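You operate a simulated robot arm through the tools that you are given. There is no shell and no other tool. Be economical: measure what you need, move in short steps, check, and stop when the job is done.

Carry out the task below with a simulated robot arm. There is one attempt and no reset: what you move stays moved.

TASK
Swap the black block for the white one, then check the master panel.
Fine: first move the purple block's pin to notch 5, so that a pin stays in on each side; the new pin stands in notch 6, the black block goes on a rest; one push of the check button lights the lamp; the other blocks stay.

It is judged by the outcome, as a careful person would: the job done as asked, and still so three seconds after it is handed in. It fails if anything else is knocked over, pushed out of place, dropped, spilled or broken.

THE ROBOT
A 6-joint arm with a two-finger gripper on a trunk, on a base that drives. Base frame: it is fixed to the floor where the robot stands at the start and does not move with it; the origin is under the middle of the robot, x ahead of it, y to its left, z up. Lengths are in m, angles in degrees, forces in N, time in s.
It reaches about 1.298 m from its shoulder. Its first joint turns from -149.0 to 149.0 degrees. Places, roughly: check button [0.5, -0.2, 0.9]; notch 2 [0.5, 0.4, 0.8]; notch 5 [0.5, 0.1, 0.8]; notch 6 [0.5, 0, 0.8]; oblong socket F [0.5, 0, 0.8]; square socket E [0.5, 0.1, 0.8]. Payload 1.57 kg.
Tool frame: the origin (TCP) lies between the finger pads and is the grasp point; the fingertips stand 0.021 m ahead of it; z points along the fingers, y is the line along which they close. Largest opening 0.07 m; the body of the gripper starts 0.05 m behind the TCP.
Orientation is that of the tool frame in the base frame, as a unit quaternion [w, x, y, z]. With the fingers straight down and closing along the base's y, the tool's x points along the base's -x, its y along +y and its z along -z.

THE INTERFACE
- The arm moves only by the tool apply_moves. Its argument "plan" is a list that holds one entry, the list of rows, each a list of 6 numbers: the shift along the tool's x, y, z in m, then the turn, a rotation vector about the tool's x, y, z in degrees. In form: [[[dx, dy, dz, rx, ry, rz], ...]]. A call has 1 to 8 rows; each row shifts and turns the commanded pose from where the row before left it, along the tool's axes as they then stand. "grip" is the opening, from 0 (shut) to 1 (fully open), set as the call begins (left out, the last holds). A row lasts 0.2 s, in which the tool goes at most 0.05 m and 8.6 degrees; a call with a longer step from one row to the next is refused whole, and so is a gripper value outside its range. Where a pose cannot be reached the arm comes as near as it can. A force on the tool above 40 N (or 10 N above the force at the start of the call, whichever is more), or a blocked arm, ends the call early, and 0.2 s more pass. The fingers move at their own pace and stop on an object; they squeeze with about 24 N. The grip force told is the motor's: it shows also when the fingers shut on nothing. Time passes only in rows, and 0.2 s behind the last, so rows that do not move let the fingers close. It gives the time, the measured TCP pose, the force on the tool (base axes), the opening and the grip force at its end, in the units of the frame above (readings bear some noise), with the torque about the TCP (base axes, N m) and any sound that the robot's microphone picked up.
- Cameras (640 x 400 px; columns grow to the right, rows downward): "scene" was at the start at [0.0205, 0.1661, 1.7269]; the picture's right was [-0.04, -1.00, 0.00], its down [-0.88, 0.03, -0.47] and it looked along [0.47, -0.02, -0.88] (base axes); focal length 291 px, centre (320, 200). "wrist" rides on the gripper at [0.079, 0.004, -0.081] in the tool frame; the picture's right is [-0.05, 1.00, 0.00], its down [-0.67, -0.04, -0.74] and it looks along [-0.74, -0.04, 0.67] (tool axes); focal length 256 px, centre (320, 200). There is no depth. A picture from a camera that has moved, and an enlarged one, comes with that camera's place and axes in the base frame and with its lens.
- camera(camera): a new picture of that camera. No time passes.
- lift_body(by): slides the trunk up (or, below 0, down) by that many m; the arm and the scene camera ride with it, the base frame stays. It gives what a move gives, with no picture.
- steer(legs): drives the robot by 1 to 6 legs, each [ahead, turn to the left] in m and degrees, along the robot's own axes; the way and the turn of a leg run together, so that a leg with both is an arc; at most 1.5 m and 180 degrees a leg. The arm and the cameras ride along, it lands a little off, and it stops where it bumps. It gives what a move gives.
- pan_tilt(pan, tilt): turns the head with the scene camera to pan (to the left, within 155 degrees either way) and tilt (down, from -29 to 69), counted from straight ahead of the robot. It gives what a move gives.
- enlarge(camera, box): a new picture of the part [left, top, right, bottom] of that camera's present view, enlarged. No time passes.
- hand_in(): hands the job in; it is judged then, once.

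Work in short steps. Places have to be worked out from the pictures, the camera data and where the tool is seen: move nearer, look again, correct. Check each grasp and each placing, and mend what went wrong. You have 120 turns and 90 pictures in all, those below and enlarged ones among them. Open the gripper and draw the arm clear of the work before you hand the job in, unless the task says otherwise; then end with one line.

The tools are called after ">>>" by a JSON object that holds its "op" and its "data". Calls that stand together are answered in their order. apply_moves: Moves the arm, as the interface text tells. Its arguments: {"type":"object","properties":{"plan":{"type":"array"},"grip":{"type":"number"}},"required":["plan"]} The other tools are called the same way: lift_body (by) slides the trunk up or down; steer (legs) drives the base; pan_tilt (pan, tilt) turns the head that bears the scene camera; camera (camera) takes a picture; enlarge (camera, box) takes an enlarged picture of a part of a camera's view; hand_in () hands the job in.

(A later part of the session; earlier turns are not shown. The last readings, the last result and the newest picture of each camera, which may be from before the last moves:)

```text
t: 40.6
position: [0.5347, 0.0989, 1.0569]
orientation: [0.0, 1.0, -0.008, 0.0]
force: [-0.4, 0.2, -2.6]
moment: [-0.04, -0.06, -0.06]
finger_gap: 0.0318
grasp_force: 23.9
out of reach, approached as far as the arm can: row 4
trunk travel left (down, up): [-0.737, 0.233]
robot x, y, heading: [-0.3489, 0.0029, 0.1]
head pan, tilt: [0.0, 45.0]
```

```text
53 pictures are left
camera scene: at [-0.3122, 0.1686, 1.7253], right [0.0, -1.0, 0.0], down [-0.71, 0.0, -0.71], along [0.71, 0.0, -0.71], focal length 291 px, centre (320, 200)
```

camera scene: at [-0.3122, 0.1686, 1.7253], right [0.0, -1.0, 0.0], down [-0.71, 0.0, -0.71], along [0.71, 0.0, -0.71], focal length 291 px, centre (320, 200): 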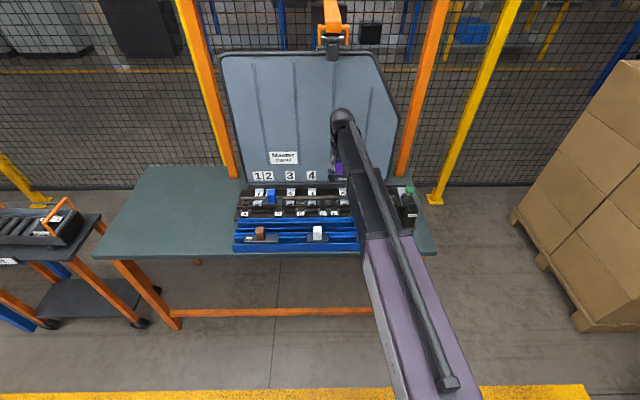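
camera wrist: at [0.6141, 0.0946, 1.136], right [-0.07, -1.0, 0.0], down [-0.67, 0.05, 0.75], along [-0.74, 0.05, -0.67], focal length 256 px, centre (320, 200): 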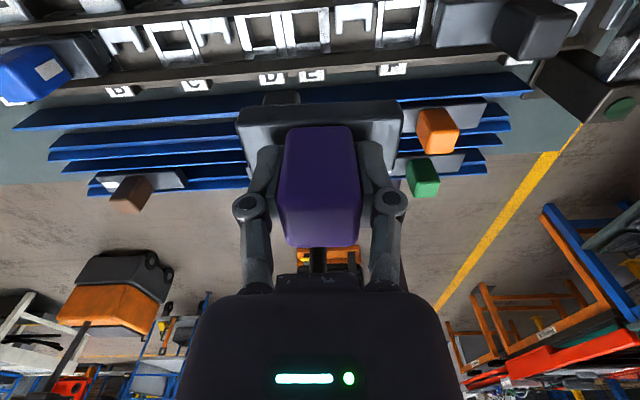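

I'm at the joint limit at y≈0.099; shifting the base about 0.13 m right will free the wrist. I look behind first since I must back up.

>>> {"op": "pan_tilt", "data": {"pan": 150, "tilt": 40}}

>>> {"op": "camera", "data": {"camera": "scene"}}

```text
t: 42.9
position: [0.5352, 0.0986, 1.0557]
orientation: [0.001, 1.0, -0.008, 0.0]
force: [-0.6, 0.4, -3.1]
moment: [0.04, 0.0, -0.02]
finger_gap: 0.0317
grasp_force: 23.8
trunk travel left (down, up): [-0.737, 0.233]
robot x, y, heading: [-0.3497, 0.0015, -0.4]
head pan, tilt: [150.0, 40.0]
```

```text
52 pictures are left
camera scene: at [-0.4664, 0.212, 1.7325], right [0.5, 0.86, 0.0], down [0.56, -0.32, -0.77], along [-0.66, 0.39, -0.64], focal length 291 px, centre (320, 200)
```

scene: 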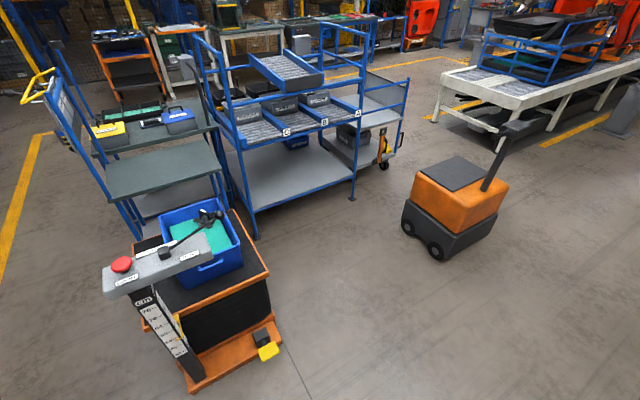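

A cart stands behind at x≈-1.25, so I keep backing short: two opposed arcs of 0.17 m, then ahead 0.34 m, giving about 0.115 m to the right. Head back to front.

>>> {"op": "steer", "data": {"legs": [[-0.17, 40], [-0.17, -40]]}}

>>> {"op": "pan_tilt", "data": {"pan": 0, "tilt": 45}}

```text
t: 48.8
position: [0.2244, 0.002, 1.0557]
orientation: [0.002, 1.0, 0.004, 0.001]
force: [-0.5, 0.5, -2.1]
moment: [0.0, -0.06, 0.0]
finger_gap: 0.032
grasp_force: 24.2
trunk travel left (down, up): [-0.737, 0.233]
robot x, y, heading: [-0.6586, -0.1183, 1.4]
head pan, tilt: [150.0, 40.0]
```

```text
t: 51.1
position: [0.2244, 0.0037, 1.0552]
orientation: [0.001, 1.0, 0.003, -0.001]
force: [0.5, -0.9, -2.1]
moment: [0.01, -0.01, -0.01]
finger_gap: 0.0317
grasp_force: 24.2
trunk travel left (down, up): [-0.737, 0.233]
robot x, y, heading: [-0.6602, -0.1168, 1.4]
head pan, tilt: [0.0, 45.0]
```

Drive ahead 0.29 m, correcting the 1.4° heading.

>>> {"op": "steer", "data": {"legs": [[0.29, -1.4]]}}

>>> {"op": "camera", "data": {"camera": "scene"}}

```text
t: 53.4
position: [0.5186, -0.0141, 1.0544]
orientation: [0.001, 1.0, -0.009, 0.0]
force: [0.2, -0.4, -2.6]
moment: [0.0, 0.0, 0.02]
finger_gap: 0.0315
grasp_force: 23.7
trunk travel left (down, up): [-0.737, 0.233]
robot x, y, heading: [-0.365, -0.1128, -0.1]
head pan, tilt: [0.0, 45.0]
```

```text
51 pictures are left
camera scene: at [-0.3275, 0.0551, 1.7252], right [0.0, -1.0, 0.0], down [-0.71, 0.0, -0.71], along [0.71, 0.0, -0.71], focal length 291 px, centre (320, 200)
```

scene: 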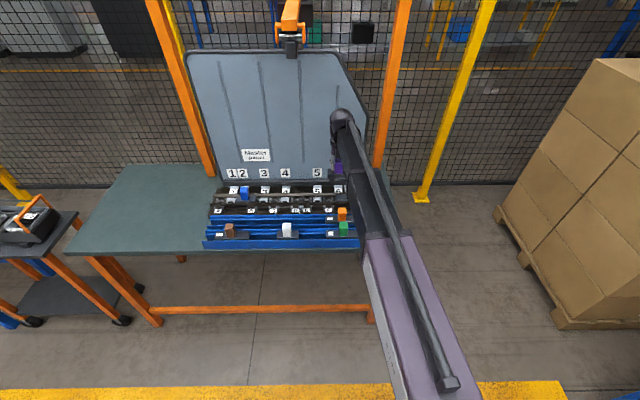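

Now move left to above E–5 and trim yaw by −1°.

>>> {"op": "apply_moves", "data": {"plan": [[[0.006, -0.035, 0, 0, 0, 0], [0.006, -0.034, 0, 0, 0, 0], [0.005, -0.034, 0, 0, 0, 0], [0, 0, 0, 0, 0, -1.0], [0, 0, 0, 0, 0, 0]]]}}

>>> {"op": "camera", "data": {"camera": "wrist"}}

>>> {"op": "enlarge", "data": {"camera": "scene", "box": [190, 160, 390, 250]}}

```text
t: 54.6
position: [0.5385, 0.088, 1.0552]
orientation: [0.0, 1.0, 0.0, -0.001]
force: [0.3, 0.6, -2.7]
moment: [-0.02, -0.02, -0.01]
finger_gap: 0.0316
grasp_force: 23.7
trunk travel left (down, up): [-0.737, 0.233]
robot x, y, heading: [-0.3678, -0.1114, -0.1]
head pan, tilt: [0.0, 45.0]
```

```text
50 pictures are left
camera wrist: at [0.6175, 0.0859, 1.1355], right [-0.05, -1.0, 0.0], down [-0.67, 0.04, 0.75], along [-0.74, 0.04, -0.67], focal length 256 px, centre (320, 200)
```

wrist: 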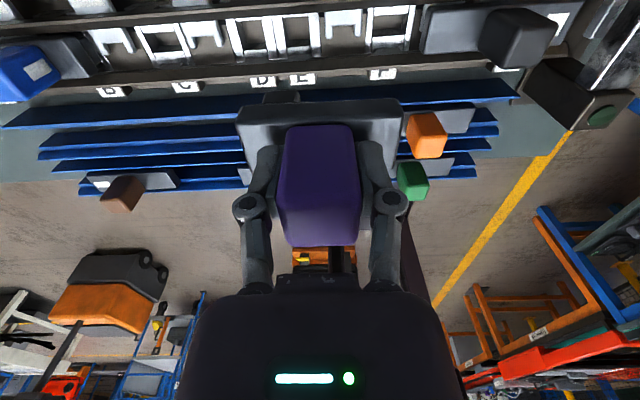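

```text
3.20 times, centred on (290, 205) of scene
camera zoom: at [-0.3281, 0.0551, 1.7252], right [0.0, -1.0, 0.0], down [-0.71, 0.0, -0.71], along [0.71, 0.0, -0.71], focal length 930 px, centre (416, 184)
```

zoom: 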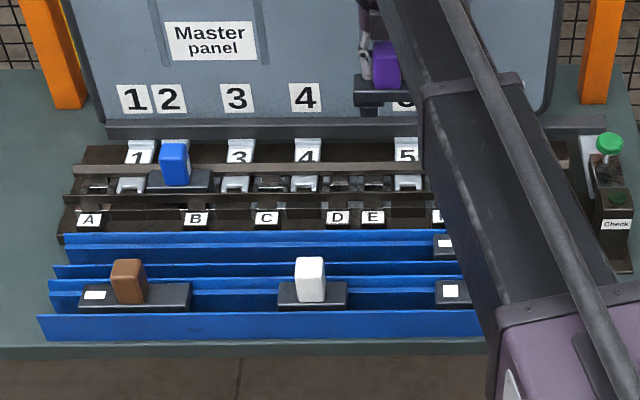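

>>> {"op": "enlarge", "data": {"camera": "wrist", "box": [200, 0, 440, 150]}}

```text
2.67 times, centred on (320, 75) of wrist
camera zoom: at [0.6175, 0.0859, 1.1355], right [-0.05, -1.0, 0.0], down [-0.67, 0.04, 0.75], along [-0.74, 0.04, -0.67], focal length 683 px, centre (320, 533)
```

zoom: 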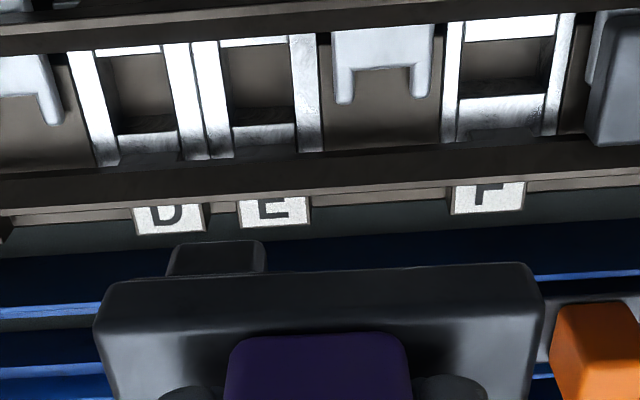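

D and E are alike (square), F is wider — consistent. Target centre y≈0.0895. I nudge 1.5 mm and lower to just above the sockets.

>>> {"op": "apply_moves", "data": {"plan": [[[0, -0.0015, 0, 0, 0, 0], [0, 0, 0, 0, 0, 0]]]}}

>>> {"op": "lift_body", "data": {"by": -0.115}}

>>> {"op": "camera", "data": {"camera": "wrist"}}

>>> {"op": "enlarge", "data": {"camera": "wrist", "box": [200, 0, 440, 150]}}

```text
t: 55.2
position: [0.537, 0.0887, 1.0561]
orientation: [0.001, 1.0, 0.001, 0.0]
force: [0.1, -0.3, -2.1]
moment: [0.02, -0.05, 0.04]
finger_gap: 0.0318
grasp_force: 23.7
trunk travel left (down, up): [-0.737, 0.233]
robot x, y, heading: [-0.364, -0.1151, -0.1]
head pan, tilt: [0.0, 45.0]
```

```text
t: 56.7
position: [0.5375, 0.0894, 0.9413]
orientation: [0.001, 1.0, 0.0, 0.0]
force: [0.4, -0.2, -2.9]
moment: [-0.01, 0.01, -0.01]
finger_gap: 0.0315
grasp_force: 23.8
trunk travel left (down, up): [-0.622, 0.348]
robot x, y, heading: [-0.3649, -0.1141, -0.3]
head pan, tilt: [0.0, 45.0]
```

```text
47 pictures are left
camera wrist: at [0.617, 0.0872, 1.0207], right [-0.05, -1.0, 0.0], down [-0.67, 0.04, 0.75], along [-0.74, 0.04, -0.67], focal length 256 px, centre (320, 200)
```

wrist: 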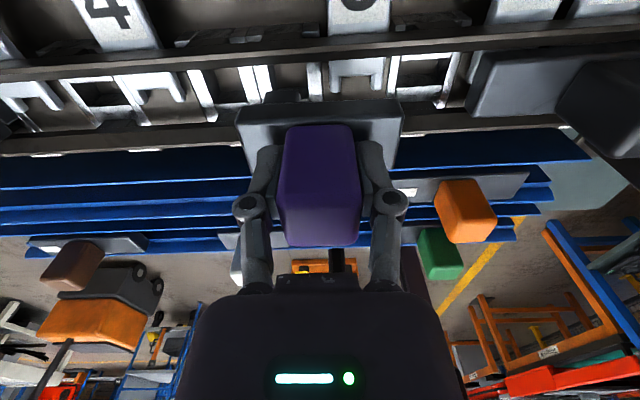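

```text
2.67 times, centred on (320, 75) of wrist
camera zoom: at [0.617, 0.0872, 1.0207], right [-0.05, -1.0, 0.0], down [-0.67, 0.04, 0.75], along [-0.74, 0.04, -0.67], focal length 683 px, centre (320, 533)
```

zoom: 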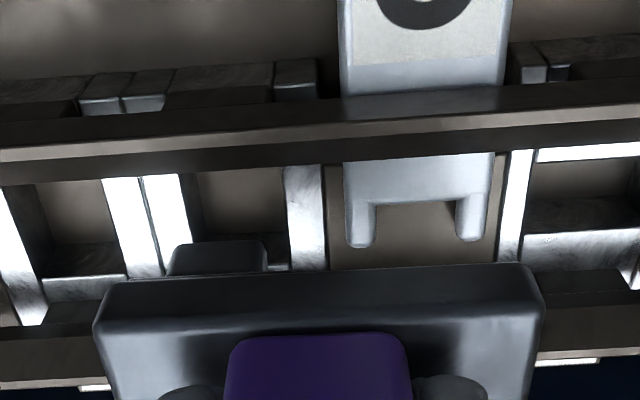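

Foot and pin line up with E and notch 5 within ~2 mm. Lower 0.03 and check the force.

>>> {"op": "lift_body", "data": {"by": -0.028}}

>>> {"op": "enlarge", "data": {"camera": "wrist", "box": [200, 0, 440, 150]}}

```text
t: 57.4
position: [0.5365, 0.0895, 0.9116]
orientation: [0.001, 1.0, 0.001, -0.001]
force: [0.2, 0.3, -1.2]
moment: [-0.02, -0.03, 0.04]
finger_gap: 0.0318
grasp_force: 24.3
trunk travel left (down, up): [-0.594, 0.376]
robot x, y, heading: [-0.3705, -0.1098, -0.4]
head pan, tilt: [0.0, 45.0]
```

```text
2.67 times, centred on (320, 75) of wrist
camera zoom: at [0.617, 0.0872, 0.9927], right [-0.05, -1.0, 0.0], down [-0.67, 0.04, 0.75], along [-0.74, 0.04, -0.67], focal length 683 px, centre (320, 533)
```

zoom: 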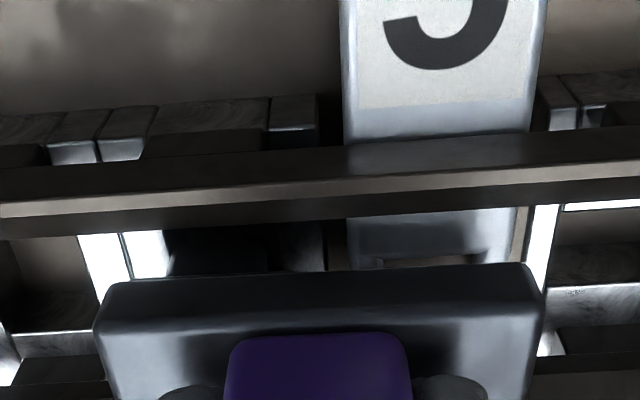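

>>> {"op": "lift_body", "data": {"by": -0.008}}

>>> {"op": "lift_body", "data": {"by": -0.005}}

```text
t: 58.0
position: [0.5402, 0.0894, 0.9037]
orientation: [0.001, 1.0, -0.001, 0.0]
force: [11.8, 0.3, -1.8]
moment: [-0.1, -1.0, 0.36]
finger_gap: 0.0318
grasp_force: 24.3
trunk travel left (down, up): [-0.586, 0.384]
robot x, y, heading: [-0.365, -0.1103, -0.3]
head pan, tilt: [0.0, 45.0]
```

```text
t: 58.5
position: [0.5381, 0.089, 0.8986]
orientation: [0.001, 1.0, 0.0, 0.0]
force: [10.8, -0.2, -4.9]
moment: [0.0, -0.43, 0.13]
finger_gap: 0.0315
grasp_force: 23.8
trunk travel left (down, up): [-0.581, 0.389]
robot x, y, heading: [-0.3645, -0.1147, -0.2]
head pan, tilt: [0.0, 45.0]
```

An x force of +11 N shows it wants to sit a few mm further back. I shift +3 mm and check.

>>> {"op": "apply_moves", "data": {"plan": [[[0.003, 0, 0, 0, 0, 0], [0, 0, 0, 0, 0, 0]]]}}

```text
t: 59.1
position: [0.5397, 0.0904, 0.8986]
orientation: [0.001, 1.0, 0.0, -0.001]
force: [-2.3, -0.1, -2.9]
moment: [0.05, -0.25, 0.0]
finger_gap: 0.0322
grasp_force: 23.9
trunk travel left (down, up): [-0.581, 0.389]
robot x, y, heading: [-0.3685, -0.1123, -0.2]
head pan, tilt: [0.0, 45.0]
```

Relieved. Lower the last 3 mm until it carries.

>>> {"op": "lift_body", "data": {"by": -0.003}}

>>> {"op": "enlarge", "data": {"camera": "wrist", "box": [160, 0, 480, 200]}}

>>> {"op": "enlarge", "data": {"camera": "scene", "box": [190, 160, 390, 260]}}

```text
t: 59.7
position: [0.5401, 0.0897, 0.8969]
orientation: [0.001, 1.0, 0.0, 0.0]
force: [-2.8, -1.2, 2.7]
moment: [0.1, 0.15, 0.0]
finger_gap: 0.0319
grasp_force: 24.3
trunk travel left (down, up): [-0.578, 0.392]
robot x, y, heading: [-0.3653, -0.1161, -0.3]
head pan, tilt: [0.0, 45.0]
```

```text
2.00 times, centred on (320, 100) of wrist
camera zoom: at [0.6197, 0.0867, 0.9772], right [-0.05, -1.0, 0.0], down [-0.67, 0.04, 0.75], along [-0.74, 0.04, -0.67], focal length 512 px, centre (320, 400)
```

zoom: 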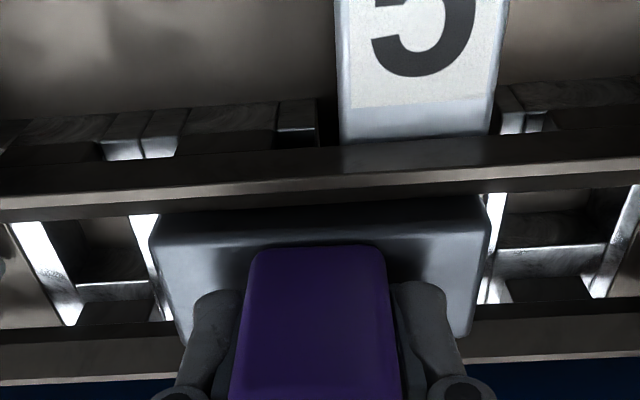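

```text
3.20 times, centred on (290, 210) of scene
camera zoom: at [-0.3291, 0.0549, 1.5663], right [0.0, -1.0, 0.0], down [-0.71, 0.0, -0.71], along [0.71, 0.0, -0.71], focal length 930 px, centre (416, 168)
```

zoom: 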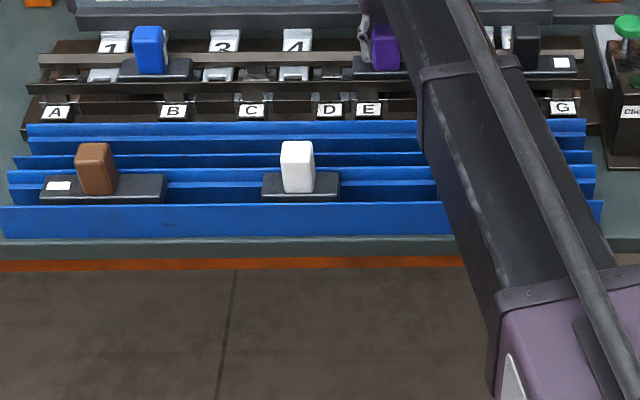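

Contact begins (+5 N) at 0.897, nearly the original seated height 0.8955. One more mm, then release.

>>> {"op": "lift_body", "data": {"by": -0.0015}}

>>> {"op": "apply_moves", "data": {"plan": [[[0, 0, 0, 0, 0, 0], [0, 0, 0, 0, 0, 0], [0, 0, 0, 0, 0, 0], [0, 0, 0, 0, 0, 0]]], "grip": 1}}

>>> {"op": "camera", "data": {"camera": "wrist"}}

```text
t: 60.2
position: [0.541, 0.089, 0.8961]
orientation: [0.001, 1.0, 0.0, 0.0]
force: [-1.8, -3.8, 8.7]
moment: [-0.16, 0.22, 0.02]
finger_gap: 0.0316
grasp_force: 24.4
trunk travel left (down, up): [-0.576, 0.394]
robot x, y, heading: [-0.3649, -0.112, -0.2]
head pan, tilt: [0.0, 45.0]
```

```text
t: 61.2
position: [0.5402, 0.0897, 0.8939]
orientation: [0.001, 1.0, 0.0, -0.001]
force: [-2.4, 1.4, 0.2]
moment: [-0.11, -0.13, 0.15]
finger_gap: 0.0701
grasp_force: 0.1
trunk travel left (down, up): [-0.576, 0.394]
robot x, y, heading: [-0.3681, -0.1129, -0.2]
head pan, tilt: [0.0, 45.0]
```

```text
42 pictures are left
camera wrist: at [0.62, 0.0872, 0.9755], right [-0.05, -1.0, 0.0], down [-0.67, 0.04, 0.75], along [-0.74, 0.04, -0.67], focal length 256 px, centre (320, 200)
```

wrist: 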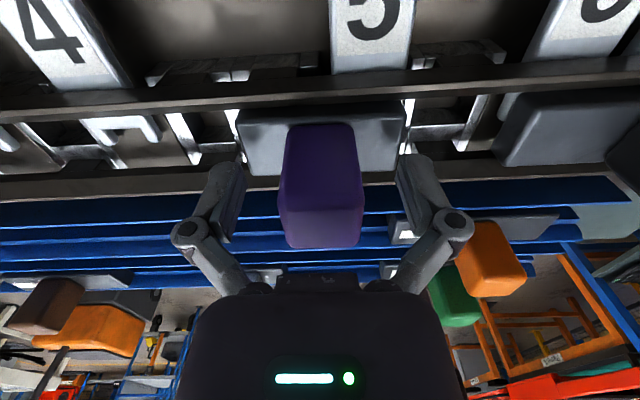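

Released; purple stands in 5–E. I raise the hand clear and take a tight look at white's sides and purple.

>>> {"op": "lift_body", "data": {"by": 0.11}}

>>> {"op": "enlarge", "data": {"camera": "scene", "box": [265, 200, 313, 245]}}

>>> {"op": "camera", "data": {"camera": "wrist"}}

```text
t: 62.6
position: [0.5394, 0.0903, 1.0045]
orientation: [0.002, 1.0, 0.0, 0.0]
force: [-1.9, -0.3, 1.6]
moment: [0.02, -0.44, 0.02]
finger_gap: 0.0701
grasp_force: 0.1
trunk travel left (down, up): [-0.686, 0.284]
robot x, y, heading: [-0.3655, -0.112, -0.3]
head pan, tilt: [0.0, 45.0]
```

```text
8.89 times, centred on (289, 222) of scene
camera zoom: at [-0.3293, 0.0551, 1.6748], right [0.0, -1.0, 0.0], down [-0.71, 0.0, -0.71], along [0.71, 0.0, -0.71], focal length 2583 px, centre (596, 0)
```

zoom: 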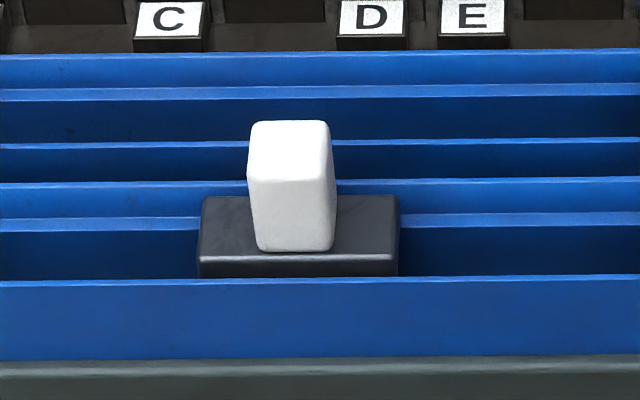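

```text
40 pictures are left
camera wrist: at [0.6197, 0.087, 1.0859], right [-0.05, -1.0, 0.0], down [-0.67, 0.04, 0.74], along [-0.74, 0.04, -0.67], focal length 256 px, centre (320, 200)
```

wrist: 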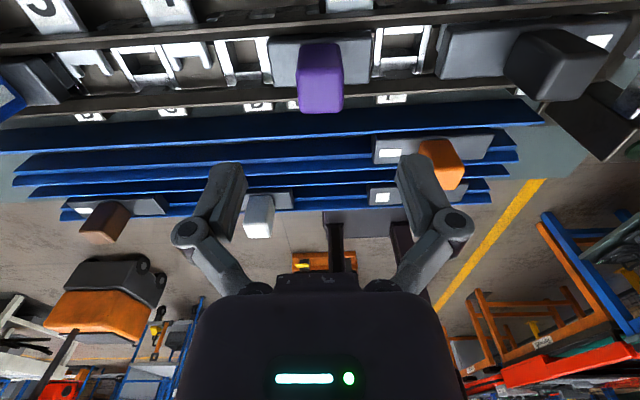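

A small x-force/moment suggests the camera mount brushes the lid; I back the hand away from it toward the robot, over the rests.

>>> {"op": "apply_moves", "data": {"plan": [[[-0.03, 0, 0, 0, 0, 0], [-0.04, 0, 0, 0, 0, 0], [-0.04, 0, 0, 0, 0, 0], [0, 0, 0, 0, 0, 0]]]}}

>>> {"op": "camera", "data": {"camera": "scene"}}

```text
t: 63.6
position: [0.4285, 0.0901, 1.0054]
orientation: [0.002, 1.0, 0.0, -0.001]
force: [0.0, -0.1, 0.2]
moment: [0.04, 0.01, 0.0]
finger_gap: 0.0702
grasp_force: 0.1
trunk travel left (down, up): [-0.686, 0.284]
robot x, y, heading: [-0.3671, -0.1112, -0.3]
head pan, tilt: [0.0, 45.0]
```

```text
39 pictures are left
camera scene: at [-0.3283, 0.0552, 1.6747], right [0.0, -1.0, 0.0], down [-0.71, 0.0, -0.71], along [0.71, 0.0, -0.71], focal length 291 px, centre (320, 200)
```

scene: 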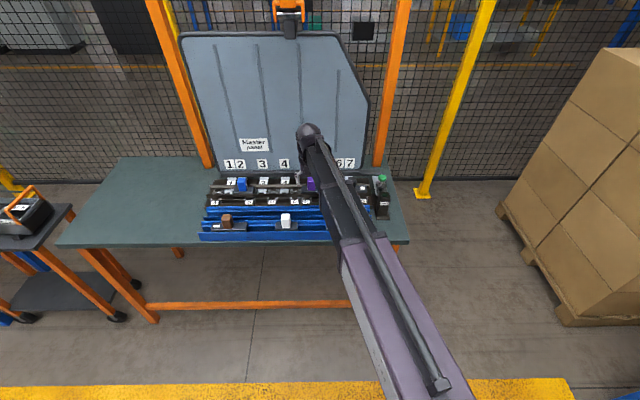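

Free of contact, lid unmoved. I turn the hand back 180° for the black block.

>>> {"op": "apply_moves", "data": {"plan": [[[0, 0, 0, 0, 0, 8.5], [0, 0, 0, 0, 0, 8.5], [0, 0, 0, 0, 0, 8.5], [0, 0, 0, 0, 0, 8.5], [0, 0, 0, 0, 0, 8.5], [0, 0, 0, 0, 0, 8.5], [0, 0, 0, 0, 0, 8.5], [0, 0, 0, 0, 0, 8.5]]]}}

>>> {"op": "apply_moves", "data": {"plan": [[[0, 0, 0, 0, 0, 8.5], [0, 0, 0, 0, 0, 8.5], [0, 0, 0, 0, 0, 8.5], [0, 0, 0, 0, 0, 8.5], [0, 0, 0, 0, 0, 8.5], [0, 0, 0, 0, 0, 8.5], [0, 0, 0, 0, 0, 8.5], [0, 0, 0, 0, 0, 8.5]]]}}

>>> {"op": "apply_moves", "data": {"plan": [[[0, 0, 0, 0, 0, 8.5], [0, 0, 0, 0, 0, 8.5], [0, 0, 0, 0, 0, 8.5], [0, 0, 0, 0, 0, 8.5], [0, 0, 0, 0, 0, 8.5], [0, 0, 0, 0, 0, 1.5], [0, 0, 0, 0, 0, 0]]]}}

```text
t: 65.4
position: [0.4309, 0.0898, 1.0046]
orientation: [0.002, 0.828, -0.561, 0.0]
force: [1.2, 0.6, 0.1]
moment: [0.0, 0.03, -0.02]
finger_gap: 0.0703
grasp_force: 0.1
trunk travel left (down, up): [-0.686, 0.284]
robot x, y, heading: [-0.3679, -0.1114, 0.0]
head pan, tilt: [0.0, 45.0]
```

```text
t: 67.2
position: [0.4309, 0.0901, 1.0052]
orientation: [0.0, -0.373, 0.928, -0.001]
force: [0.3, 0.7, 0.1]
moment: [-0.02, -0.03, 0.01]
finger_gap: 0.0699
grasp_force: 0.1
trunk travel left (down, up): [-0.686, 0.284]
robot x, y, heading: [-0.366, -0.1112, -0.4]
head pan, tilt: [0.0, 45.0]
```

```text
t: 68.8
position: [0.4305, 0.0885, 1.0053]
orientation: [0.0, 0.001, 1.0, -0.001]
force: [0.6, 0.9, 0.2]
moment: [-0.01, -0.01, -0.01]
finger_gap: 0.07
grasp_force: 0.1
trunk travel left (down, up): [-0.686, 0.284]
robot x, y, heading: [-0.3661, -0.1117, -0.3]
head pan, tilt: [0.0, 45.0]
```

Move toward the black block's handle (≈(0.536, −0.073)), stopping slightly short, and look.

>>> {"op": "apply_moves", "data": {"plan": [[[-0.018, -0.0405, 0, 0, 0, 0], [-0.018, -0.0405, 0, 0, 0, 0], [-0.018, -0.0405, 0, 0, 0, 0], [-0.018, -0.0405, 0, 0, 0, 0], [0, 0, 0, 0, 0, 0]]]}}

>>> {"op": "camera", "data": {"camera": "wrist"}}

```text
t: 70.0
position: [0.5014, -0.0748, 1.0038]
orientation: [0.0, 0.0, 1.0, -0.001]
force: [-0.3, 1.0, 0.7]
moment: [0.04, -0.02, 0.0]
finger_gap: 0.0698
grasp_force: 0.0
trunk travel left (down, up): [-0.686, 0.284]
robot x, y, heading: [-0.3653, -0.1121, -0.3]
head pan, tilt: [0.0, 45.0]
```

```text
38 pictures are left
camera wrist: at [0.4225, -0.0687, 1.0856], right [0.05, 1.0, 0.0], down [0.67, -0.03, 0.74], along [0.74, -0.04, -0.67], focal length 256 px, centre (320, 200)
```

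wrist: 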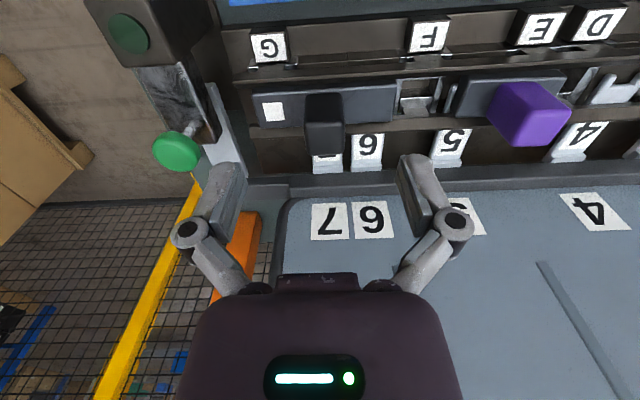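

Black handle ≈ (0.538, −0.072). Move over and descend in two steps.

>>> {"op": "apply_moves", "data": {"plan": [[[-0.0365, 0.0025, 0, 0, 0, 0], [0, 0, 0, 0, 0, 0]]]}}

>>> {"op": "lift_body", "data": {"by": -0.075}}

>>> {"op": "camera", "data": {"camera": "wrist"}}

```text
t: 70.6
position: [0.5373, -0.0713, 1.0052]
orientation: [0.0, 0.0, 1.0, 0.0]
force: [-0.9, -0.5, -0.1]
moment: [-0.01, -0.02, -0.02]
finger_gap: 0.0701
grasp_force: 0.2
trunk travel left (down, up): [-0.686, 0.284]
robot x, y, heading: [-0.3675, -0.1129, 0.1]
head pan, tilt: [0.0, 45.0]
```

```text
t: 71.7
position: [0.5385, -0.0723, 0.9307]
orientation: [0.0, 0.001, 1.0, 0.0]
force: [0.0, -0.6, -0.4]
moment: [0.04, 0.03, 0.01]
finger_gap: 0.0701
grasp_force: 0.2
trunk travel left (down, up): [-0.611, 0.359]
robot x, y, heading: [-0.3666, -0.1148, -0.2]
head pan, tilt: [0.0, 45.0]
```

```text
37 pictures are left
camera wrist: at [0.459, -0.0663, 1.0106], right [0.05, 1.0, 0.0], down [0.67, -0.03, 0.74], along [0.74, -0.04, -0.67], focal length 256 px, centre (320, 200)
```

wrist: 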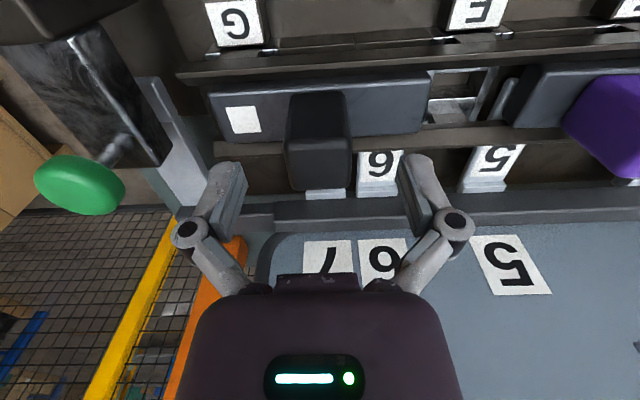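

Aligned. Descend 0.035, grip and lift a little.

>>> {"op": "lift_body", "data": {"by": -0.035}}

>>> {"op": "apply_moves", "data": {"plan": [[[0, 0, 0, 0, 0, 0], [0, 0, 0, 0, 0, 0], [0, 0, 0, 0, 0, 0]]], "grip": 0}}

>>> {"op": "lift_body", "data": {"by": 0.03}}

>>> {"op": "camera", "data": {"camera": "wrist"}}

```text
t: 72.5
position: [0.5391, -0.072, 0.8947]
orientation: [0.0, 0.0, 1.0, -0.001]
force: [0.1, -0.1, -0.3]
moment: [-0.01, 0.01, -0.05]
finger_gap: 0.0699
grasp_force: 0.0
trunk travel left (down, up): [-0.576, 0.394]
robot x, y, heading: [-0.3662, -0.1161, -0.5]
head pan, tilt: [0.0, 45.0]
```

```text
t: 73.3
position: [0.5379, -0.0728, 0.8954]
orientation: [0.0, 0.001, 1.0, -0.001]
force: [3.1, -0.4, 9.5]
moment: [-0.05, -0.02, 0.13]
finger_gap: 0.0318
grasp_force: 24.3
trunk travel left (down, up): [-0.576, 0.394]
robot x, y, heading: [-0.3664, -0.1119, -0.0]
head pan, tilt: [0.0, 45.0]
```

```text
t: 74.0
position: [0.5391, -0.0717, 0.9245]
orientation: [0.0, -0.001, 1.0, -0.001]
force: [-0.6, -0.5, -3.0]
moment: [0.03, 0.0, 0.01]
finger_gap: 0.0319
grasp_force: 23.5
trunk travel left (down, up): [-0.606, 0.364]
robot x, y, heading: [-0.3652, -0.1123, -0.1]
head pan, tilt: [0.0, 45.0]
```

```text
36 pictures are left
camera wrist: at [0.4594, -0.0663, 1.0052], right [0.05, 1.0, 0.0], down [0.67, -0.03, 0.74], along [0.74, -0.04, -0.67], focal length 256 px, centre (320, 200)
```

wrist: 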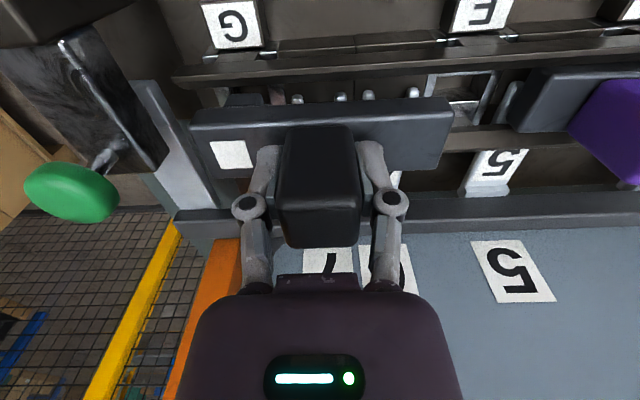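

Black is out. I raise it and carry it over the free stretch of the rear rest (line x≈0.438), at y≈0.27.

>>> {"op": "lift_body", "data": {"by": 0.1}}

>>> {"op": "apply_moves", "data": {"plan": [[[0.02, 0.0, 0, 0, 0, 0], [0.0135, 0.0425, 0, 0, 0, 0], [0.0135, 0.0425, 0, 0, 0, 0], [0.0135, 0.0425, 0, 0, 0, 0], [0.0135, 0.0425, 0, 0, 0, 0], [0.0135, 0.0425, 0, 0, 0, 0], [0.0135, 0.0425, 0, 0, 0, 0], [0, 0.0425, 0, 0, 0, 0]]]}}

>>> {"op": "apply_moves", "data": {"plan": [[[0, 0.0425, 0, 0, 0, 0], [0, 0, 0, 0, 0, 0]]]}}

>>> {"op": "camera", "data": {"camera": "wrist"}}

>>> {"op": "enlarge", "data": {"camera": "scene", "box": [190, 150, 410, 260]}}

```text
t: 75.4
position: [0.5389, -0.0721, 1.0252]
orientation: [-0.001, 0.0, 1.0, -0.001]
force: [1.0, -0.6, -3.5]
moment: [0.0, -0.03, 0.0]
finger_gap: 0.032
grasp_force: 24.0
trunk travel left (down, up): [-0.706, 0.264]
robot x, y, heading: [-0.3667, -0.1104, -0.1]
head pan, tilt: [0.0, 45.0]
```

```text
t: 77.2
position: [0.4365, 0.2243, 1.0245]
orientation: [-0.002, 0.0, 1.0, -0.002]
force: [0.0, 0.6, -3.6]
moment: [-0.02, 0.0, 0.01]
finger_gap: 0.032
grasp_force: 24.1
trunk travel left (down, up): [-0.706, 0.264]
robot x, y, heading: [-0.3672, -0.111, -0.1]
head pan, tilt: [0.0, 45.0]
```

```text
t: 77.8
position: [0.4359, 0.2663, 1.0249]
orientation: [-0.001, 0.0, 1.0, -0.001]
force: [0.0, 0.5, -3.1]
moment: [0.01, 0.03, -0.02]
finger_gap: 0.0319
grasp_force: 24.0
trunk travel left (down, up): [-0.706, 0.264]
robot x, y, heading: [-0.3672, -0.1094, -0.1]
head pan, tilt: [0.0, 45.0]
```

```text
35 pictures are left
camera wrist: at [0.3574, 0.2719, 1.1053], right [0.05, 1.0, 0.0], down [0.67, -0.03, 0.74], along [0.74, -0.04, -0.67], focal length 256 px, centre (320, 200)
```

wrist: 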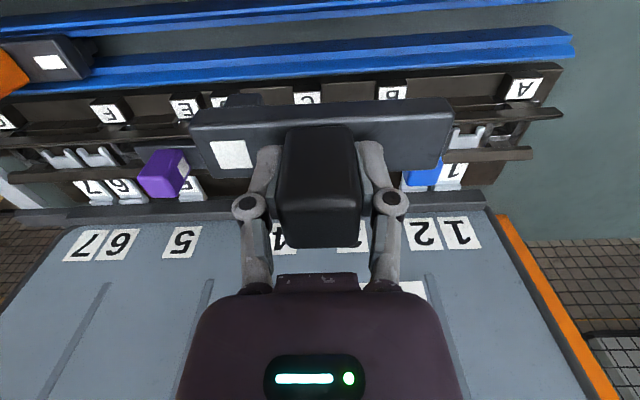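

```text
2.91 times, centred on (300, 205) of scene
camera zoom: at [-0.3285, 0.0554, 1.6947], right [0.0, -1.0, 0.0], down [-0.71, 0.0, -0.71], along [0.71, 0.0, -0.71], focal length 845 px, centre (378, 186)
```

zoom: 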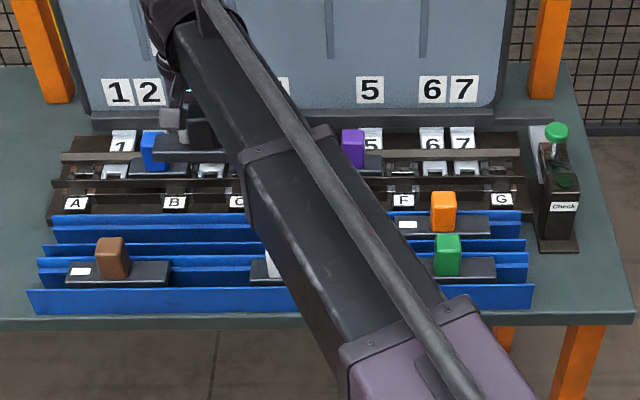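

Orange's line computes to x≈0.431, so I shift 5 mm back toward the robot and lower to 3–4 cm above the rest.

>>> {"op": "apply_moves", "data": {"plan": [[[0.005, 0, 0, 0, 0, 0], [0, 0, 0, 0, 0, 0]]]}}

>>> {"op": "lift_body", "data": {"by": -0.1}}

>>> {"op": "camera", "data": {"camera": "wrist"}}

>>> {"op": "camera", "data": {"camera": "scene"}}

```text
t: 78.4
position: [0.4322, 0.2666, 1.0247]
orientation: [-0.001, 0.0, 1.0, -0.001]
force: [-0.6, 0.3, -3.8]
moment: [0.0, 0.02, -0.01]
finger_gap: 0.0314
grasp_force: 24.3
trunk travel left (down, up): [-0.706, 0.264]
robot x, y, heading: [-0.3656, -0.1123, -0.1]
head pan, tilt: [0.0, 45.0]
```

```text
t: 79.7
position: [0.4329, 0.2662, 0.9258]
orientation: [-0.001, 0.0, 1.0, 0.0]
force: [-0.3, -0.1, -3.4]
moment: [-0.02, -0.01, 0.0]
finger_gap: 0.0316
grasp_force: 23.6
trunk travel left (down, up): [-0.606, 0.364]
robot x, y, heading: [-0.3657, -0.1158, -0.3]
head pan, tilt: [0.0, 45.0]
```

```text
33 pictures are left
camera wrist: at [0.3527, 0.272, 1.0054], right [0.05, 1.0, 0.0], down [0.67, -0.03, 0.74], along [0.74, -0.04, -0.67], focal length 256 px, centre (320, 200)
```

wrist: 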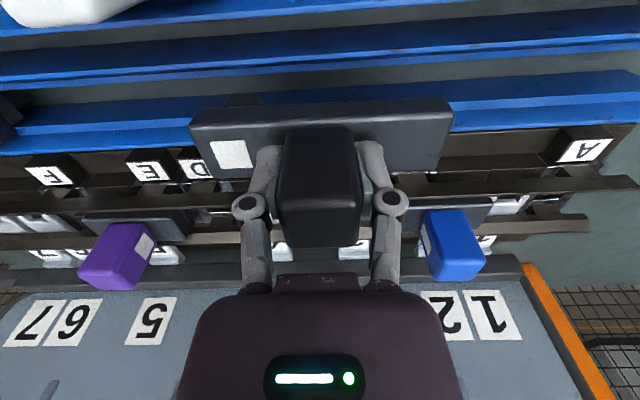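

```text
32 pictures are left
camera scene: at [-0.3283, 0.0552, 1.5948], right [0.0, -1.0, 0.0], down [-0.71, 0.0, -0.71], along [0.71, 0.0, -0.71], focal length 291 px, centre (320, 200)
```

scene: 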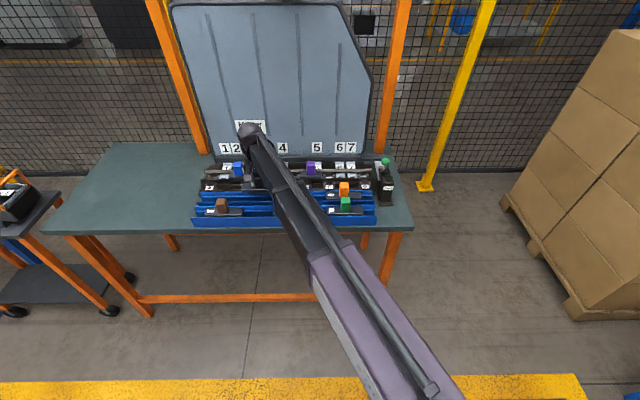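

>>> {"op": "enlarge", "data": {"camera": "wrist", "box": [0, 40, 240, 190]}}

>>> {"op": "enlarge", "data": {"camera": "scene", "box": [185, 160, 285, 230]}}

```text
2.67 times, centred on (120, 115) of wrist
camera zoom: at [0.3527, 0.272, 1.0054], right [0.05, 1.0, 0.0], down [0.67, -0.03, 0.74], along [0.74, -0.04, -0.67], focal length 683 px, centre (853, 427)
```

zoom: 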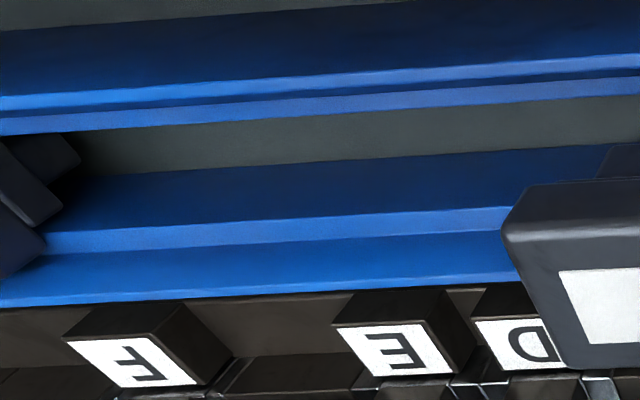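

```text
5.71 times, centred on (235, 195) of scene
camera zoom: at [-0.3283, 0.0552, 1.5948], right [0.0, -1.0, 0.0], down [-0.71, 0.0, -0.71], along [0.71, 0.0, -0.71], focal length 1660 px, centre (806, 229)
```

zoom: 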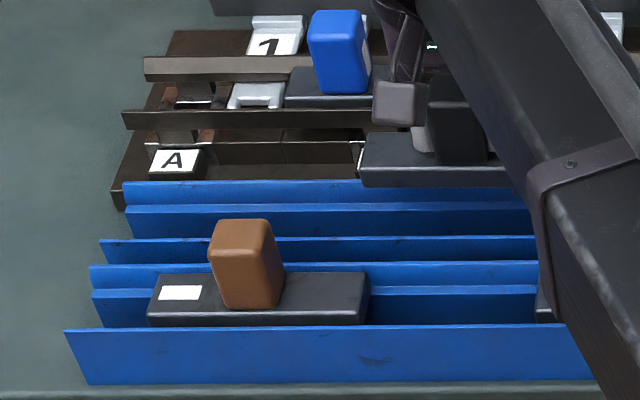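

The channel between the two ledges is centred at x≈0.430 (about 39 mm wide for a 32 mm plate). I shift 2 mm and lower gently.

>>> {"op": "apply_moves", "data": {"plan": [[[0.0025, 0, 0, 0, 0, 0], [0, 0, 0, 0, 0, 0]]]}}

>>> {"op": "lift_body", "data": {"by": -0.025}}

>>> {"op": "lift_body", "data": {"by": -0.005}}

```text
t: 80.3
position: [0.4313, 0.2669, 0.9249]
orientation: [0.0, -0.001, 1.0, 0.0]
force: [0.0, -0.3, -2.5]
moment: [0.03, -0.01, -0.03]
finger_gap: 0.0319
grasp_force: 24.0
trunk travel left (down, up): [-0.606, 0.364]
robot x, y, heading: [-0.3675, -0.1123, -0.4]
head pan, tilt: [0.0, 45.0]
```

```text
t: 81.0
position: [0.4296, 0.2665, 0.899]
orientation: [-0.001, -0.001, 1.0, -0.001]
force: [0.0, -0.7, -3.9]
moment: [0.03, 0.04, 0.02]
finger_gap: 0.0317
grasp_force: 24.0
trunk travel left (down, up): [-0.581, 0.389]
robot x, y, heading: [-0.3631, -0.1119, -0.4]
head pan, tilt: [0.0, 45.0]
```

```text
t: 81.6
position: [0.4299, 0.2671, 0.8945]
orientation: [0.0, 0.0, 1.0, -0.001]
force: [0.0, 0.1, -3.9]
moment: [0.03, 0.01, -0.02]
finger_gap: 0.0319
grasp_force: 24.4
trunk travel left (down, up): [-0.576, 0.394]
robot x, y, heading: [-0.3694, -0.1136, -0.2]
head pan, tilt: [0.0, 45.0]
```

Still free; I keep lowering in small steps.

>>> {"op": "lift_body", "data": {"by": -0.004}}

>>> {"op": "lift_body", "data": {"by": -0.003}}

>>> {"op": "enlarge", "data": {"camera": "wrist", "box": [120, 40, 520, 290]}}

```text
t: 82.1
position: [0.4297, 0.2665, 0.8904]
orientation: [-0.001, 0.0, 1.0, -0.002]
force: [0.1, -0.3, -3.8]
moment: [0.03, 0.01, 0.0]
finger_gap: 0.032
grasp_force: 24.0
trunk travel left (down, up): [-0.572, 0.398]
robot x, y, heading: [-0.3648, -0.1165, -0.4]
head pan, tilt: [0.0, 45.0]
```

```text
t: 82.6
position: [0.428, 0.2656, 0.8892]
orientation: [0.0, 0.0, 1.0, -0.001]
force: [3.7, 6.0, 17.9]
moment: [-0.26, 0.0, 0.09]
finger_gap: 0.0318
grasp_force: 23.7
trunk travel left (down, up): [-0.569, 0.401]
robot x, y, heading: [-0.3685, -0.1121, -0.3]
head pan, tilt: [0.0, 45.0]
```

```text
1.60 times, centred on (320, 165) of wrist
camera zoom: at [0.3493, 0.2719, 0.9695], right [0.05, 1.0, 0.0], down [0.67, -0.03, 0.75], along [0.74, -0.04, -0.67], focal length 410 px, centre (320, 256)
```

zoom: 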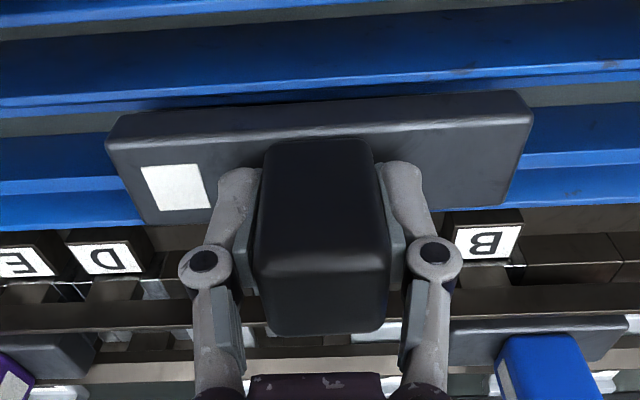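

Seated at 0.889. Release and rise.

>>> {"op": "apply_moves", "data": {"plan": [[[0, 0, 0, 0, 0, 0], [0, 0, 0, 0, 0, 0], [0, 0, 0, 0, 0, 0], [0, 0, 0, 0, 0, 0]]], "grip": 1}}

>>> {"op": "lift_body", "data": {"by": 0.1}}

>>> {"op": "apply_moves", "data": {"plan": [[[0.035, -0.03, 0, 0, 0, 0], [0.035, -0.03, 0, 0, 0, 0], [0.03, -0.028, 0, 0, 0, 0], [0, 0, 0, 0, 0, 0]]]}}

>>> {"op": "camera", "data": {"camera": "wrist"}}

```text
t: 83.6
position: [0.4296, 0.2657, 0.8882]
orientation: [0.0, -0.001, 1.0, -0.001]
force: [-1.0, -0.5, 0.2]
moment: [-0.02, -0.02, -0.01]
finger_gap: 0.0701
grasp_force: 0.1
trunk travel left (down, up): [-0.569, 0.401]
robot x, y, heading: [-0.365, -0.1109, -0.3]
head pan, tilt: [0.0, 45.0]
```

```text
t: 84.9
position: [0.4297, 0.2658, 0.9874]
orientation: [0.001, 0.0, 1.0, -0.001]
force: [0.0, 0.3, 0.3]
moment: [0.03, 0.03, 0.02]
finger_gap: 0.0701
grasp_force: 0.1
trunk travel left (down, up): [-0.669, 0.301]
robot x, y, heading: [-0.3639, -0.1126, -0.2]
head pan, tilt: [0.0, 45.0]
```

```text
t: 85.9
position: [0.3299, 0.1787, 0.9883]
orientation: [0.0, 0.0, 1.0, -0.001]
force: [0.2, 0.6, 0.9]
moment: [0.03, -0.03, 0.0]
finger_gap: 0.0701
grasp_force: 0.1
trunk travel left (down, up): [-0.669, 0.301]
robot x, y, heading: [-0.3641, -0.1101, -0.5]
head pan, tilt: [0.0, 45.0]
```

```text
28 pictures are left
camera wrist: at [0.251, 0.1847, 1.0685], right [0.05, 1.0, 0.0], down [0.67, -0.03, 0.74], along [0.74, -0.04, -0.67], focal length 256 px, centre (320, 200)
```

wrist: 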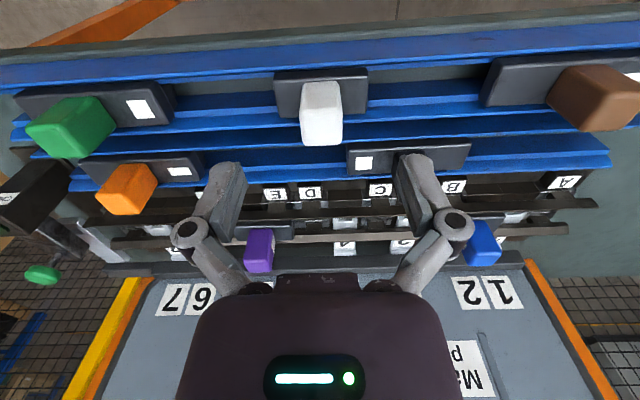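

Black rests well. White's handle ≈ (0.352, 0.180), top 0.910. Move over it and descend in two steps.

>>> {"op": "apply_moves", "data": {"plan": [[[-0.022, 0.0015, 0, 0, 0, 0], [0, 0, 0, 0, 0, 0]]]}}

>>> {"op": "lift_body", "data": {"by": -0.065}}

>>> {"op": "camera", "data": {"camera": "wrist"}}

```text
t: 86.5
position: [0.3515, 0.18, 0.9872]
orientation: [0.0, 0.0, 1.0, -0.001]
force: [0.1, 0.4, 0.1]
moment: [-0.01, 0.0, 0.02]
finger_gap: 0.0701
grasp_force: 0.1
trunk travel left (down, up): [-0.669, 0.301]
robot x, y, heading: [-0.3661, -0.1074, -0.1]
head pan, tilt: [0.0, 45.0]
```

```text
t: 87.6
position: [0.3523, 0.1792, 0.9231]
orientation: [0.0, 0.0, 1.0, -0.002]
force: [0.4, 0.2, -0.2]
moment: [0.02, -0.01, 0.01]
finger_gap: 0.07
grasp_force: 0.0
trunk travel left (down, up): [-0.604, 0.366]
robot x, y, heading: [-0.3684, -0.1092, -0.6]
head pan, tilt: [0.0, 45.0]
```

```text
27 pictures are left
camera wrist: at [0.2723, 0.1865, 1.0036], right [0.05, 1.0, 0.0], down [0.67, -0.03, 0.74], along [0.74, -0.04, -0.67], focal length 256 px, centre (320, 200)
```

wrist: 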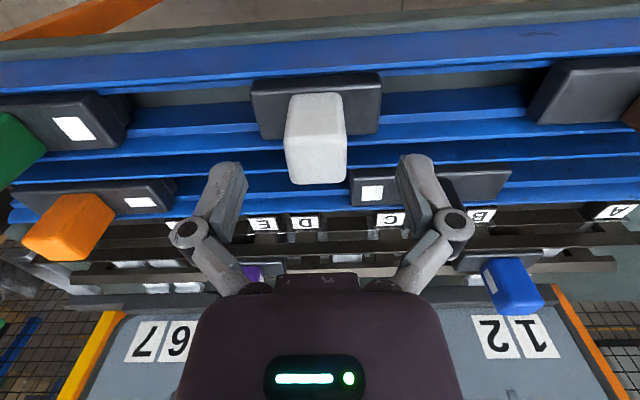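

Small correction (−2 mm x), then descend 0.034, grip and lift.

>>> {"op": "apply_moves", "data": {"plan": [[[0.002, -0.001, 0, 0, 0, 0], [0, 0, 0, 0, 0, 0]]]}}

>>> {"op": "lift_body", "data": {"by": -0.034}}

>>> {"op": "apply_moves", "data": {"plan": [[[0, 0, 0, 0, 0, 0], [0, 0, 0, 0, 0, 0], [0, 0, 0, 0, 0, 0]]], "grip": 0}}

>>> {"op": "lift_body", "data": {"by": 0.13}}

>>> {"op": "camera", "data": {"camera": "wrist"}}

```text
t: 88.2
position: [0.3494, 0.1787, 0.923]
orientation: [0.0, 0.0, 1.0, -0.001]
force: [-1.0, 0.3, -0.7]
moment: [0.03, 0.01, 0.0]
finger_gap: 0.07
grasp_force: 0.1
trunk travel left (down, up): [-0.604, 0.366]
robot x, y, heading: [-0.3647, -0.1147, -0.3]
head pan, tilt: [0.0, 45.0]
```

```text
t: 89.0
position: [0.3497, 0.1804, 0.8878]
orientation: [0.0, 0.001, 1.0, -0.001]
force: [-0.4, -0.2, 0.4]
moment: [-0.02, 0.04, 0.0]
finger_gap: 0.0701
grasp_force: 0.0
trunk travel left (down, up): [-0.57, 0.4]
robot x, y, heading: [-0.3669, -0.1139, -0.2]
head pan, tilt: [0.0, 45.0]
```

```text
t: 89.8
position: [0.3483, 0.1782, 0.8899]
orientation: [0.0, 0.0, 1.0, -0.001]
force: [-0.6, -1.4, 4.2]
moment: [-0.1, 0.03, 0.03]
finger_gap: 0.0316
grasp_force: 24.1
trunk travel left (down, up): [-0.57, 0.4]
robot x, y, heading: [-0.3661, -0.1097, -0.3]
head pan, tilt: [0.0, 45.0]
```

```text
t: 91.3
position: [0.3502, 0.1798, 1.0179]
orientation: [-0.002, 0.0, 1.0, -0.001]
force: [-0.3, 0.0, -2.7]
moment: [0.0, 0.02, -0.01]
finger_gap: 0.0318
grasp_force: 24.0
trunk travel left (down, up): [-0.7, 0.27]
robot x, y, heading: [-0.3657, -0.1105, -0.3]
head pan, tilt: [0.0, 45.0]
```

```text
26 pictures are left
camera wrist: at [0.2706, 0.1854, 1.0993], right [0.05, 1.0, 0.0], down [0.67, -0.03, 0.74], along [0.74, -0.04, -0.67], focal length 256 px, centre (320, 200)
```

wrist: 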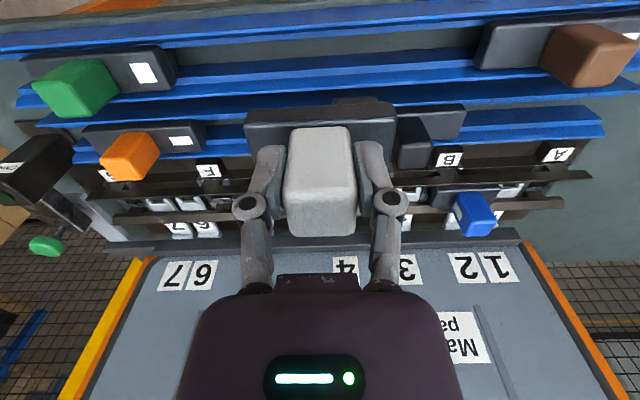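

>>> {"op": "enlarge", "data": {"camera": "wrist", "box": [225, 80, 417, 200]}}

```text
3.33 times, centred on (321, 140) of wrist
camera zoom: at [0.2706, 0.1854, 1.0993], right [0.05, 1.0, 0.0], down [0.67, -0.03, 0.74], along [0.74, -0.04, -0.67], focal length 853 px, centre (317, 400)
```

zoom: 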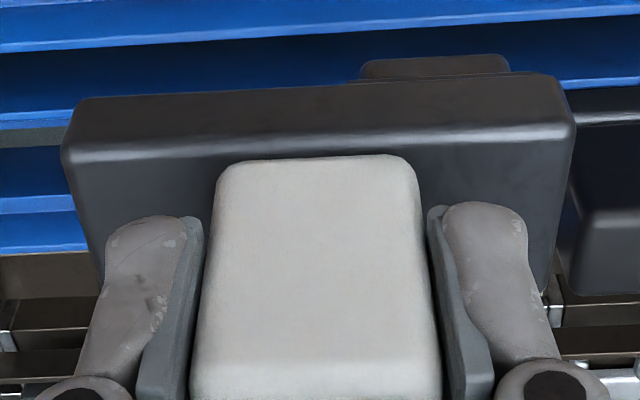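

White's foot is wider (oblong) and on its +y side, so it fits 6–F with no turn. I carry it above 6–F, target ≈ (0.5385, −0.005).

>>> {"op": "apply_moves", "data": {"plan": [[[-0.0314, -0.0308, 0, 0, 0, 0], [-0.0314, -0.0308, 0, 0, 0, 0], [-0.0314, -0.0308, 0, 0, 0, 0], [-0.0314, -0.0308, 0, 0, 0, 0], [-0.0314, -0.0308, 0, 0, 0, 0], [-0.0314, -0.0308, 0, 0, 0, 0], [0, 0, 0, 0, 0, 0]]]}}

>>> {"op": "lift_body", "data": {"by": -0.05}}

>>> {"op": "camera", "data": {"camera": "wrist"}}

>>> {"op": "enlarge", "data": {"camera": "wrist", "box": [200, 0, 440, 150]}}

```text
t: 92.9
position: [0.5386, -0.0074, 1.0192]
orientation: [-0.001, 0.0, 1.0, -0.001]
force: [-0.7, -0.1, -3.7]
moment: [0.0, 0.02, -0.03]
finger_gap: 0.0317
grasp_force: 24.4
trunk travel left (down, up): [-0.7, 0.27]
robot x, y, heading: [-0.366, -0.1141, -0.3]
head pan, tilt: [0.0, 45.0]
```

```text
t: 93.9
position: [0.5392, -0.0074, 0.9686]
orientation: [-0.001, 0.001, 1.0, -0.001]
force: [-0.5, 0.5, -2.4]
moment: [0.0, 0.04, -0.04]
finger_gap: 0.0319
grasp_force: 24.1
trunk travel left (down, up): [-0.65, 0.32]
robot x, y, heading: [-0.3673, -0.1147, -0.4]
head pan, tilt: [0.0, 45.0]
```

```text
24 pictures are left
camera wrist: at [0.4593, -0.0018, 1.0494], right [0.05, 1.0, 0.0], down [0.67, -0.03, 0.74], along [0.74, -0.04, -0.67], focal length 256 px, centre (320, 200)
```

wrist: 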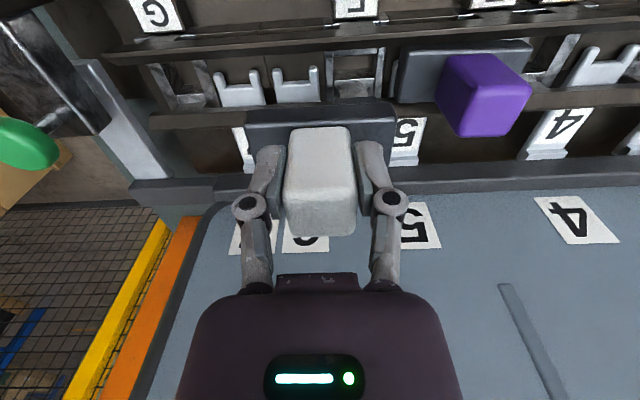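

```text
2.67 times, centred on (320, 75) of wrist
camera zoom: at [0.4593, -0.0018, 1.0494], right [0.05, 1.0, 0.0], down [0.67, -0.03, 0.74], along [0.74, -0.04, -0.67], focal length 683 px, centre (320, 533)
```

zoom: 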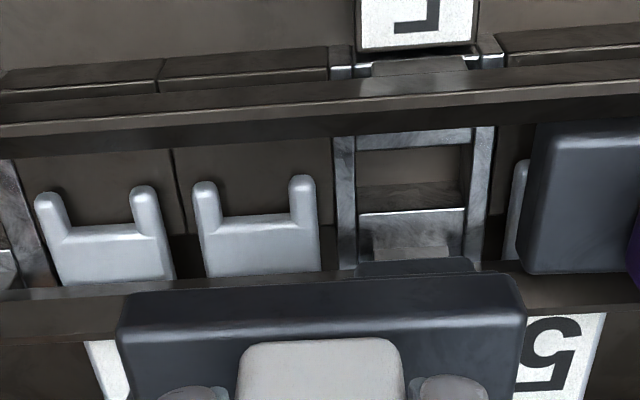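

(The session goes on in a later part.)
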